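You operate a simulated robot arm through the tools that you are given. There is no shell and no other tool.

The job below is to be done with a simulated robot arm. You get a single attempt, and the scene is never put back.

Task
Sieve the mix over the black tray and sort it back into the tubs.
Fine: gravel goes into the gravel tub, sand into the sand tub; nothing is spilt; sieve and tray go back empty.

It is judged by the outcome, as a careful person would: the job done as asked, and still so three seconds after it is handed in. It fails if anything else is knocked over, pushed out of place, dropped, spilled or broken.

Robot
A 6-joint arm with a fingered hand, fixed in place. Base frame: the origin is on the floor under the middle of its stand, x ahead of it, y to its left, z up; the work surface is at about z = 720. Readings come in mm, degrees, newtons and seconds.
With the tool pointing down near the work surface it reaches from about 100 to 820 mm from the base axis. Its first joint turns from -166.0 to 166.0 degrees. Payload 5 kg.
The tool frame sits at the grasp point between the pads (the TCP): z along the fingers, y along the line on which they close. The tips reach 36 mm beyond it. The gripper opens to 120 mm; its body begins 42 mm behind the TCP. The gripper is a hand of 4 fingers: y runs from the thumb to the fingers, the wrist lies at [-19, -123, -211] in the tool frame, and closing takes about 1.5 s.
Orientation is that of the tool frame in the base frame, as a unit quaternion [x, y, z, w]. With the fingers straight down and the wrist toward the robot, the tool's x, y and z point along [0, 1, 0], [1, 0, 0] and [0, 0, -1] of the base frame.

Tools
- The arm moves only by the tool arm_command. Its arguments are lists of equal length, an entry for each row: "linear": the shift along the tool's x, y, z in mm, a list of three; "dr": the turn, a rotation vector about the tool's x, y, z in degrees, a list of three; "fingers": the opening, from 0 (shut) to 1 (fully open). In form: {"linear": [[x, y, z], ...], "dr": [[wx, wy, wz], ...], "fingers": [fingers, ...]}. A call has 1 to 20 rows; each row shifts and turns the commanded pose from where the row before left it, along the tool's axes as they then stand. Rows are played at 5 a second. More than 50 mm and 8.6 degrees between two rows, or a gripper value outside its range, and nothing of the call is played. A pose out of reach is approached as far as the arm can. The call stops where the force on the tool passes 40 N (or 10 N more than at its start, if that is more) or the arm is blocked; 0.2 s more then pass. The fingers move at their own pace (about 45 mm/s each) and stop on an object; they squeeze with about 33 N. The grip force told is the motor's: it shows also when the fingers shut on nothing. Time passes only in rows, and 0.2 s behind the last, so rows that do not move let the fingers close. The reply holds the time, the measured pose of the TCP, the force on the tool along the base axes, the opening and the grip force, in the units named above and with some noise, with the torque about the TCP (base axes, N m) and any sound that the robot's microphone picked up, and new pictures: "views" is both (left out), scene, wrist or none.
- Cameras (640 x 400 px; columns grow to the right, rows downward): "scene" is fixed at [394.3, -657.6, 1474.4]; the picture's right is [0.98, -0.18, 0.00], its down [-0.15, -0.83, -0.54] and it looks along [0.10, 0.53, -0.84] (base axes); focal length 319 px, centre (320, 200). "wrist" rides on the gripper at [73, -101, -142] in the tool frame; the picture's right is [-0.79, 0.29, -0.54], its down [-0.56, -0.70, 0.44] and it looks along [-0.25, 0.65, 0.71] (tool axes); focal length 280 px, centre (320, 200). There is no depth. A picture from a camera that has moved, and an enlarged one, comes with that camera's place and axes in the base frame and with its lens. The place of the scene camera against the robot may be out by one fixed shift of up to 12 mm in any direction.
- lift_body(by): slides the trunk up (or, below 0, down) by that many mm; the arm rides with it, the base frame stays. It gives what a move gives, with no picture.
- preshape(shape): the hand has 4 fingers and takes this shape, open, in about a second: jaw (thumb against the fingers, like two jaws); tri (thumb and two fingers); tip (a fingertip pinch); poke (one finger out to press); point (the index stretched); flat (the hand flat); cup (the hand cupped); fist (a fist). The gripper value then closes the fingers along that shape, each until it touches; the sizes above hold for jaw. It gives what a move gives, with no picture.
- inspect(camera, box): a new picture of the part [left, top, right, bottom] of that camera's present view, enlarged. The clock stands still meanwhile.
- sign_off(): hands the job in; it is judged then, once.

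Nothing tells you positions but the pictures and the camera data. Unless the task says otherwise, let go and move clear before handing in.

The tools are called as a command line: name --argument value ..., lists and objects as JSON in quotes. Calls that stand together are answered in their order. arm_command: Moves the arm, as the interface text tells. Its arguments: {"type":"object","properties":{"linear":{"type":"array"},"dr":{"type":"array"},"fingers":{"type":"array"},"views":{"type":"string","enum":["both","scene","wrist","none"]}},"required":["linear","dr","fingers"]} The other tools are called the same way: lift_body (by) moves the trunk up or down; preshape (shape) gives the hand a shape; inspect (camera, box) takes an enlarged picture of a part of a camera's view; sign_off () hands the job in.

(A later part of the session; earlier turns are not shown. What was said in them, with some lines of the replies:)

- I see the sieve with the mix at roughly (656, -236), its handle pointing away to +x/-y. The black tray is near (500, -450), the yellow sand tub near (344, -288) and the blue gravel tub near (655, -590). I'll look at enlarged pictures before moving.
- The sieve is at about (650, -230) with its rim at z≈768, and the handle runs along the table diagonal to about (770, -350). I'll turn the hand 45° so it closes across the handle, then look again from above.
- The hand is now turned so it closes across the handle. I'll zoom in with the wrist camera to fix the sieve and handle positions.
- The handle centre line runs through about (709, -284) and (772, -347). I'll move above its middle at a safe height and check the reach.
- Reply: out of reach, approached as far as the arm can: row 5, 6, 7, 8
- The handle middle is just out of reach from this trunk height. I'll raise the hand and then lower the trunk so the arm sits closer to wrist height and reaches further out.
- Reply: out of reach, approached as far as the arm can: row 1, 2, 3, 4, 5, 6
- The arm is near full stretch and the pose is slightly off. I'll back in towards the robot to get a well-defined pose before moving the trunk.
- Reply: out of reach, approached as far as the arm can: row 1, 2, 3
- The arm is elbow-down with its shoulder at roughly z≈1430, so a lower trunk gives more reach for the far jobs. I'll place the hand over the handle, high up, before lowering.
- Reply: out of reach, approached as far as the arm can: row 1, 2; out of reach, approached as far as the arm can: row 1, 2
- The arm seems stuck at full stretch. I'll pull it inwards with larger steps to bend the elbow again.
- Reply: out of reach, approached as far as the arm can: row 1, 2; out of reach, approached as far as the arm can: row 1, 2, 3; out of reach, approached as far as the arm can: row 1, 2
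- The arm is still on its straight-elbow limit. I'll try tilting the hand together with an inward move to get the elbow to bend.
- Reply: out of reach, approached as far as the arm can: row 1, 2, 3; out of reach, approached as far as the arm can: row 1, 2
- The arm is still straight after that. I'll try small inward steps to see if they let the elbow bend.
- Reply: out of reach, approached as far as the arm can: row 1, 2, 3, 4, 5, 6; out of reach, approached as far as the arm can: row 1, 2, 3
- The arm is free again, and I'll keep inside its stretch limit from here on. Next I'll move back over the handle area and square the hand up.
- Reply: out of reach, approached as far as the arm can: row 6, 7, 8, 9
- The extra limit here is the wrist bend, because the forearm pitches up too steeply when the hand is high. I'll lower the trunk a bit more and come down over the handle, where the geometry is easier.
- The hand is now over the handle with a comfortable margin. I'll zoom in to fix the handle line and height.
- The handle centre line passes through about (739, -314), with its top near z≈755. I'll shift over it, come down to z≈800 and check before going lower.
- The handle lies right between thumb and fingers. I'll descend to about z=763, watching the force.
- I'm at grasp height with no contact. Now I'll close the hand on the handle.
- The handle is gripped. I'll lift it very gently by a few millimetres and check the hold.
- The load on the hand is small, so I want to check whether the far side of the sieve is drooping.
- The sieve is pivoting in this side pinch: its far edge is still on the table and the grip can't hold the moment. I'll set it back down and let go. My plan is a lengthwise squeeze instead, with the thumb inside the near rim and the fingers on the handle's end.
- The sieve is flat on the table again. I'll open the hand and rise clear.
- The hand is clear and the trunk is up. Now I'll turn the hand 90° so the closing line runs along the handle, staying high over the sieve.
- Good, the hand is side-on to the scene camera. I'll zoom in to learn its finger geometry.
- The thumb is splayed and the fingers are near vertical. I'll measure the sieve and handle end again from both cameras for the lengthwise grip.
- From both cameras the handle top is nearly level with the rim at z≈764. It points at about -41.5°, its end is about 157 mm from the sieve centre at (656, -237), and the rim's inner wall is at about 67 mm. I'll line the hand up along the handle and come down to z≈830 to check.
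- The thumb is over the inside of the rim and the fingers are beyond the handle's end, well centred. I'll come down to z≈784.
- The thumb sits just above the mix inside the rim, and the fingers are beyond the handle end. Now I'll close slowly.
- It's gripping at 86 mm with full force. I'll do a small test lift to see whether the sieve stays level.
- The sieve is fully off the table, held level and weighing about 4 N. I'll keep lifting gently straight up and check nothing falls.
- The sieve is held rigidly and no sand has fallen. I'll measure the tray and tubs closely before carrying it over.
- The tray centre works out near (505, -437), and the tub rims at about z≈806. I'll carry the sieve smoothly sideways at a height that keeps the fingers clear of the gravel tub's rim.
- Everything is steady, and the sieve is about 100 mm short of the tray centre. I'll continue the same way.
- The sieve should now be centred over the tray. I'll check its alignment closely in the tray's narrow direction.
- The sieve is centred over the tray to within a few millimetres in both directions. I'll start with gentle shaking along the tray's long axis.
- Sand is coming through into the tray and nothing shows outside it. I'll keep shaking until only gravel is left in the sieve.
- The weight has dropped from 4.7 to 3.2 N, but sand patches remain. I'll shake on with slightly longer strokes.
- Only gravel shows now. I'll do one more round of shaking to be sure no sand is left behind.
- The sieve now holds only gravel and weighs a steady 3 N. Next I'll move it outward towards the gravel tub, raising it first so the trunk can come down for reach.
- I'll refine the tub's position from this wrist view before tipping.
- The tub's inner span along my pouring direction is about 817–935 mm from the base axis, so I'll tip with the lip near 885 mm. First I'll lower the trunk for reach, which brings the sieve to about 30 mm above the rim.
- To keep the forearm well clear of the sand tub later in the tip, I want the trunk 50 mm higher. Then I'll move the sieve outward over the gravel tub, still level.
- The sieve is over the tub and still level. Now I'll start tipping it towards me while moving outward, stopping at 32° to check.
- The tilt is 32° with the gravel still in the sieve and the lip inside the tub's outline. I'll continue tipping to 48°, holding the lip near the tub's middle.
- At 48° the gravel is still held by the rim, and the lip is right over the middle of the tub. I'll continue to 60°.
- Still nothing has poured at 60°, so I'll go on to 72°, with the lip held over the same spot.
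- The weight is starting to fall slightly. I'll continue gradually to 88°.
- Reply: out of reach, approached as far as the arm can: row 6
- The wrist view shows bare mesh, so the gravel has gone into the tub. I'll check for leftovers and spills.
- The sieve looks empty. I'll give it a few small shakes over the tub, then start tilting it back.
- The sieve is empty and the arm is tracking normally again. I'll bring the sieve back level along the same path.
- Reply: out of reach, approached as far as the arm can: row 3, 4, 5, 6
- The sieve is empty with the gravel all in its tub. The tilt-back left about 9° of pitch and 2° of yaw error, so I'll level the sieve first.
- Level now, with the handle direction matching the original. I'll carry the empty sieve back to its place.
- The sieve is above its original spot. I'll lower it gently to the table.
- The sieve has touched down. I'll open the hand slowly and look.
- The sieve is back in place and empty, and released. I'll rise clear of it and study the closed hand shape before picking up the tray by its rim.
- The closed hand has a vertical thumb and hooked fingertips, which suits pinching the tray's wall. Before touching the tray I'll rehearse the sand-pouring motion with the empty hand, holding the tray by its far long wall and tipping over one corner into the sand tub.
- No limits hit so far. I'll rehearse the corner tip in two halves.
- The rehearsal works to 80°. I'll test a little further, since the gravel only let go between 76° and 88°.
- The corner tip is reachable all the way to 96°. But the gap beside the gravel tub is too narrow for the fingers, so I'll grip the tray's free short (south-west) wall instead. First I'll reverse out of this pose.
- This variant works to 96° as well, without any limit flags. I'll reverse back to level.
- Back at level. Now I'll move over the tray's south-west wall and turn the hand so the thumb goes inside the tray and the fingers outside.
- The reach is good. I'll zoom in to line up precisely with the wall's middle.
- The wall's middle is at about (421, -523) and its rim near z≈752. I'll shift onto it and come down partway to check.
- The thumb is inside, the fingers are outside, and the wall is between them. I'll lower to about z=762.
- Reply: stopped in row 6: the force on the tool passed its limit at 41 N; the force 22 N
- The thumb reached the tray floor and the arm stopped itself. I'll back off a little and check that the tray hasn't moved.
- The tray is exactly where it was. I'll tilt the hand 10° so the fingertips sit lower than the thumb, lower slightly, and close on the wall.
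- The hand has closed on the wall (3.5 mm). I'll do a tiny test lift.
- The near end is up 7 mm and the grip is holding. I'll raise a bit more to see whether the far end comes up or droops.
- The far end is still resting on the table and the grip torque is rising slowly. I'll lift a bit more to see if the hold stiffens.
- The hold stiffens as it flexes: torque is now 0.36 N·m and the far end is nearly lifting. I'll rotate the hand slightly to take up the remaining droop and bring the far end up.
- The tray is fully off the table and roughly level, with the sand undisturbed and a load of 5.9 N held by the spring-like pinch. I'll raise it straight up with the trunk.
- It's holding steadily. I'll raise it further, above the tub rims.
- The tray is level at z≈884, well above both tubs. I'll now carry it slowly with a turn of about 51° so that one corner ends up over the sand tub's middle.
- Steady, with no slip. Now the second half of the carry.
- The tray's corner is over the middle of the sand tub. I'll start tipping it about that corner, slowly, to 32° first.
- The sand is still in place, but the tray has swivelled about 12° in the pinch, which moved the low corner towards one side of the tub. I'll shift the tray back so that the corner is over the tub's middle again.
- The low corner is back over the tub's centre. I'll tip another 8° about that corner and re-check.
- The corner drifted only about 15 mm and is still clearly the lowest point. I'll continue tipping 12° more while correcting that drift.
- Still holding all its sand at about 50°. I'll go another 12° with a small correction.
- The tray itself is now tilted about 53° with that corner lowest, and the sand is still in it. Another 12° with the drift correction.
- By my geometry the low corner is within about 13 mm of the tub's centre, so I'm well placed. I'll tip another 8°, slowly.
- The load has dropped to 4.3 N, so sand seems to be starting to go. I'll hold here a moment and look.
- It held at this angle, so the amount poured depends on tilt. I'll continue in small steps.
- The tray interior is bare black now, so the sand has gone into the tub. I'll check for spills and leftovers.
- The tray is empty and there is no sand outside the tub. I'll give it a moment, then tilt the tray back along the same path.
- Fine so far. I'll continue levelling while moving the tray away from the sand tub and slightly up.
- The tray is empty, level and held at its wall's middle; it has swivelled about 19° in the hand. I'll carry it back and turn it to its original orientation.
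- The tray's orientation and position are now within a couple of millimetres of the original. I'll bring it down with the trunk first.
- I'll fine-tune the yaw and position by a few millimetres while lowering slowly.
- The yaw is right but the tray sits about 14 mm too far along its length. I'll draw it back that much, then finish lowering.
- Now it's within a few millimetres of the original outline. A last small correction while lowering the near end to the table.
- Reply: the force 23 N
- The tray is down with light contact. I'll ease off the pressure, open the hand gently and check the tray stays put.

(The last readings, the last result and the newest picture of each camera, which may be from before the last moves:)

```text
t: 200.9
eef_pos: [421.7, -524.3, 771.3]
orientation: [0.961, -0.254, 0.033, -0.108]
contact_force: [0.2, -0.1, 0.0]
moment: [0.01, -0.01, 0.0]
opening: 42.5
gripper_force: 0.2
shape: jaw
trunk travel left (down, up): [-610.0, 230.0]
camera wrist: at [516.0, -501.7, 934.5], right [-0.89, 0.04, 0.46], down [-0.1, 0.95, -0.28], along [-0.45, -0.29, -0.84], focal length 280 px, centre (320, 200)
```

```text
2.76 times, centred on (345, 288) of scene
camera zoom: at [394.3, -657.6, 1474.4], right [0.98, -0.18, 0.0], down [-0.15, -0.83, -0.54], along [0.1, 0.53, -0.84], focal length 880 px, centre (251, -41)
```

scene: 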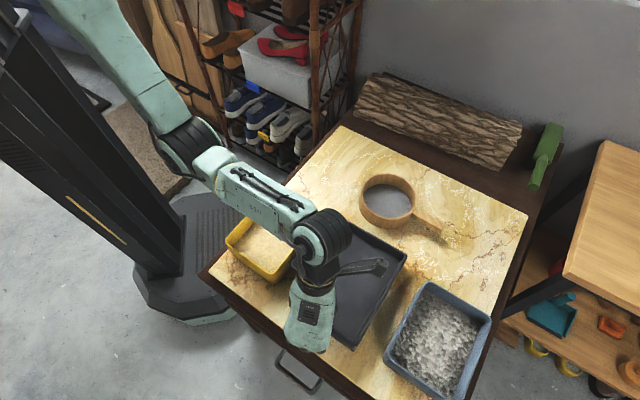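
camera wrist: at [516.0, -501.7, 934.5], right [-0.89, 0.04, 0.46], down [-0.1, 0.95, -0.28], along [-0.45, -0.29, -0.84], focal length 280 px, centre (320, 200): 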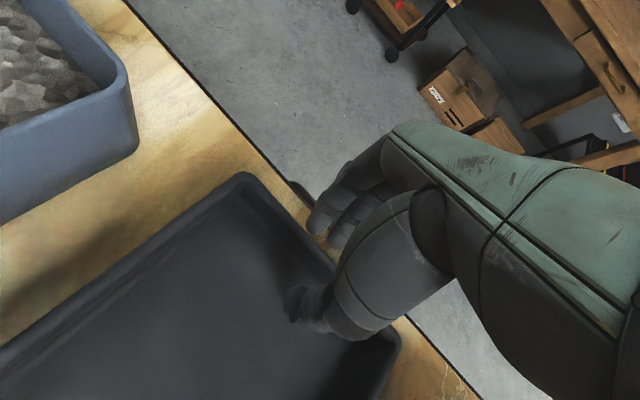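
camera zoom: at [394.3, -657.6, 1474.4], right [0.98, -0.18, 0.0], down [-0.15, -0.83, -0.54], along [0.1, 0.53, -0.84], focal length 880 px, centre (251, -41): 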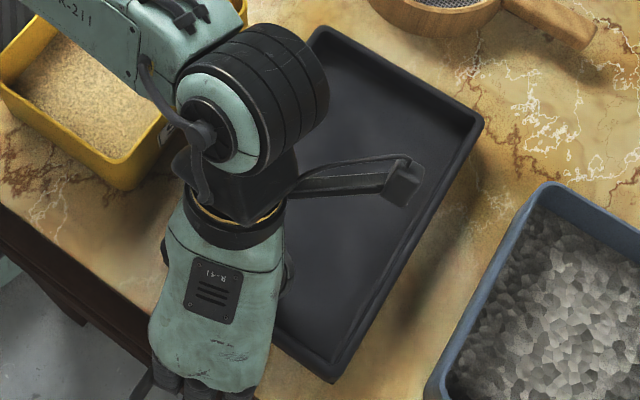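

The tray is flat and free, within about 3 mm of its original spot. I'll lift the hand straight up, first a little to make sure nothing catches.

arm_command --linear '[[0, -1.1, -4.9], [0, -2.2, -9.7], [0, -2.2, -9.7], [0, 0, 0]]' --dr '[[0, 0, 0], [0, 0, 0], [0, 0, 0], [0, 0, 0]]' --fingers '[0.4, 0.4, 0.4, 0.4]' --views "wrist"

arm_command --linear '[[0, -3.4, -14.6], [0, -4.5, -19.5], [0, -4.5, -19.5], [0, -4.5, -19.5], [0, -4.5, -19.5], [0, 0, 0]]' --dr '[[0, 0, 0], [0, 0, 0], [0, 0, 0], [0, 0, 0], [0, 0, 0], [0, 0, 0]]' --fingers '[0.4, 0.4, 0.4, 0.4, 0.4, 0.4]' --views "both"

```text
t: 201.9
eef_pos: [420.7, -524.8, 796.9]
orientation: [0.961, -0.254, 0.034, -0.108]
contact_force: [0.6, -0.6, 0.4]
moment: [0.0, 0.0, -0.02]
opening: 47.7
gripper_force: 0.1
shape: jaw
trunk travel left (down, up): [-610.0, 230.0]
camera wrist: at [516.0, -501.6, 959.0], right [-0.89, 0.04, 0.46], down [-0.1, 0.95, -0.28], along [-0.45, -0.29, -0.84], focal length 280 px, centre (320, 200)
```

wrist: 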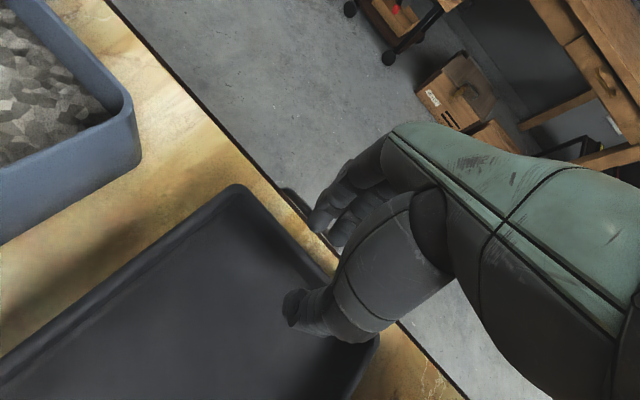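

```text
t: 203.3
eef_pos: [421.2, -524.5, 892.7]
orientation: [0.96, -0.254, 0.034, -0.108]
contact_force: [0.0, -1.0, -0.2]
moment: [0.05, -0.05, 0.03]
opening: 47.7
gripper_force: 0.1
shape: jaw
trunk travel left (down, up): [-610.0, 230.0]
camera wrist: at [516.1, -501.8, 1054.9], right [-0.89, 0.04, 0.46], down [-0.1, 0.95, -0.28], along [-0.45, -0.29, -0.84], focal length 280 px, centre (320, 200)
```

scene: 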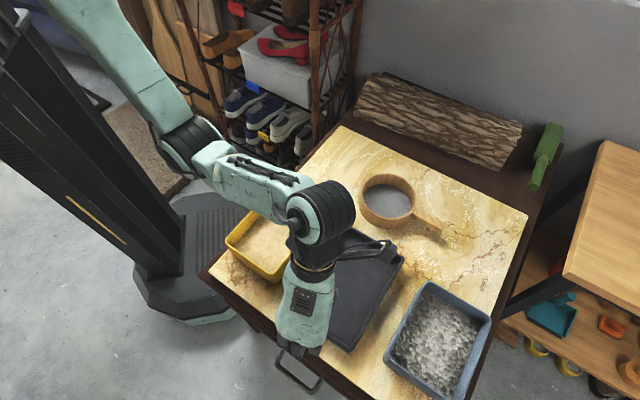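
wrist: 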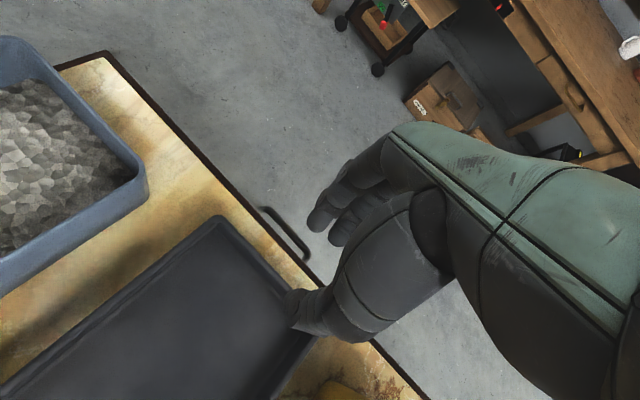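

Everything is released. I'll raise the arm well clear and inspect the whole table.

lift_body --by 180

arm_command --linear '[[0, -20, 0], [0, -30, 0], [0, -30, 0], [0, -30, 0], [0, -30, 0], [0, 0, 0]]' --dr '[[0, 0, 0], [0, 0, 0], [0, 0, 0], [0, 0, 0], [0, 0, 0], [0, 0, 0]]' --fingers '[0.4, 0.4, 0.4, 0.4, 0.4, 0.4]' --views "scene"

inspect --camera "scene" --box '[200, 120, 540, 400]'

```text
t: 205.3
eef_pos: [421.3, -524.7, 1073.4]
orientation: [0.961, -0.254, 0.033, -0.108]
contact_force: [-1.3, 0.0, -0.5]
moment: [-0.01, 0.0, 0.0]
opening: 47.4
gripper_force: 0.0
shape: jaw
trunk travel left (down, up): [-790.0, 50.0]
```

```text
t: 206.7
eef_pos: [492.2, -412.7, 1094.1]
orientation: [0.961, -0.253, 0.034, -0.106]
contact_force: [-0.1, 0.3, 0.5]
moment: [0.01, -0.01, -0.01]
opening: 47.6
gripper_force: 0.0
shape: jaw
out of reach, approached as far as the arm can: row 5
trunk travel left (down, up): [-790.0, 50.0]
```

scene: 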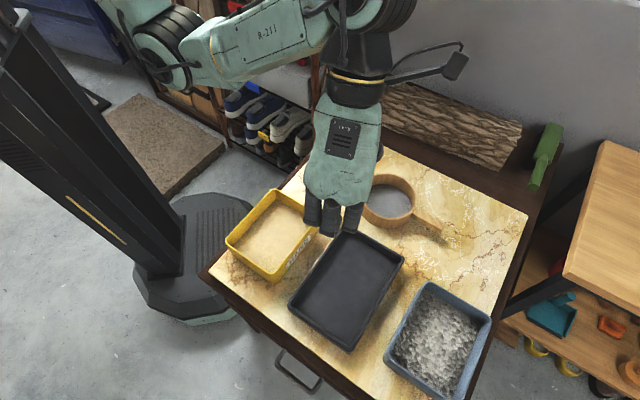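

```text
1.43 times, centred on (370, 260) of scene
camera zoom: at [394.3, -657.6, 1474.4], right [0.98, -0.18, 0.0], down [-0.15, -0.83, -0.54], along [0.1, 0.53, -0.84], focal length 456 px, centre (249, 114)
```

zoom: 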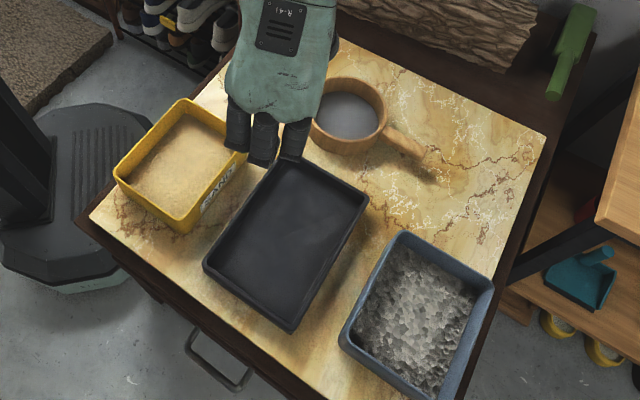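

inspect --camera "scene" --box '[215, 180, 330, 290]'

inspect --camera "scene" --box '[375, 270, 505, 400]'

inspect --camera "scene" --box '[330, 160, 460, 241]'

inspect --camera "scene" --box '[280, 215, 410, 360]'

```text
3.64 times, centred on (272, 235) of scene
camera zoom: at [394.3, -657.6, 1474.4], right [0.98, -0.18, 0.0], down [-0.15, -0.83, -0.54], along [0.1, 0.53, -0.84], focal length 1160 px, centre (493, 73)
```

zoom: 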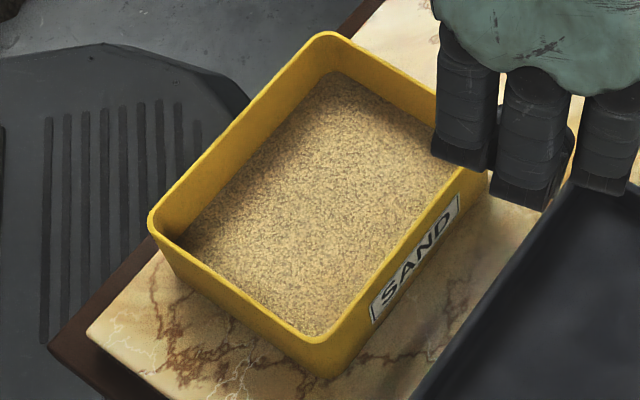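

```text
3.08 times, centred on (440, 335) of scene
camera zoom: at [394.3, -657.6, 1474.4], right [0.98, -0.18, 0.0], down [-0.15, -0.83, -0.54], along [0.1, 0.53, -0.84], focal length 982 px, centre (-49, -215)
```

zoom: 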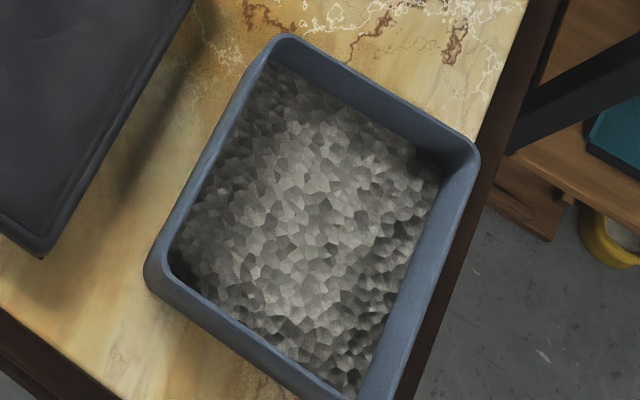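

```text
4.92 times, centred on (395, 200) of scene
camera zoom: at [394.3, -657.6, 1474.4], right [0.98, -0.18, 0.0], down [-0.15, -0.83, -0.54], along [0.1, 0.53, -0.84], focal length 1571 px, centre (-49, 198)
```

zoom: 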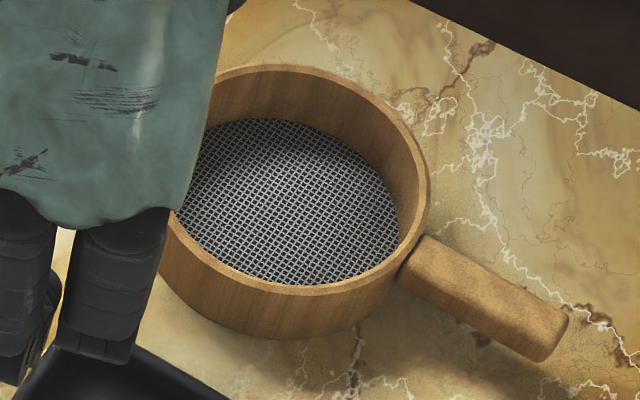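

```text
2.76 times, centred on (345, 288) of scene
camera zoom: at [394.3, -657.6, 1474.4], right [0.98, -0.18, 0.0], down [-0.15, -0.83, -0.54], along [0.1, 0.53, -0.84], focal length 880 px, centre (251, -41)
```

zoom: 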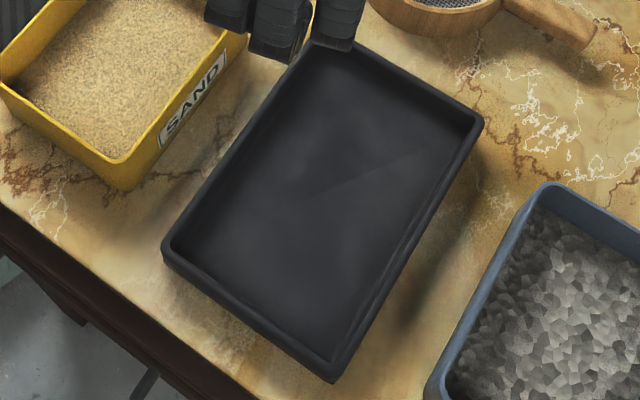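

Checked from above:
- **Gravel:** it is in the gravel tub.
- **Sand:** it is in the sand tub.
- **Sieve and tray:** both are empty and within a few millimetres of where they started.
- **Tubs and table:** the tubs haven't moved and I see no spilt grains.

The hand is open and well clear, so I'm handing the job in.

sign_off

```text
The job is handed in.
```

The mix is sieved and sorted, and the job is handed in. The gravel is in the gravel tub and the sand is in the sand tub.

- **Sieve and tray:** both are empty and back within about 5 mm of where they started.
- **Spills:** my last look over the table showed no loose grains. Neither tub had moved.
- **Handling:** my first grip on the sieve's handle let it droop, so I set it down and gripped it along its length instead. While reaching for the tray, the thumb pressed on the tray floor hard enough to stop the arm. The tray did not move.

The hand was open and clear of everything when I handed in.
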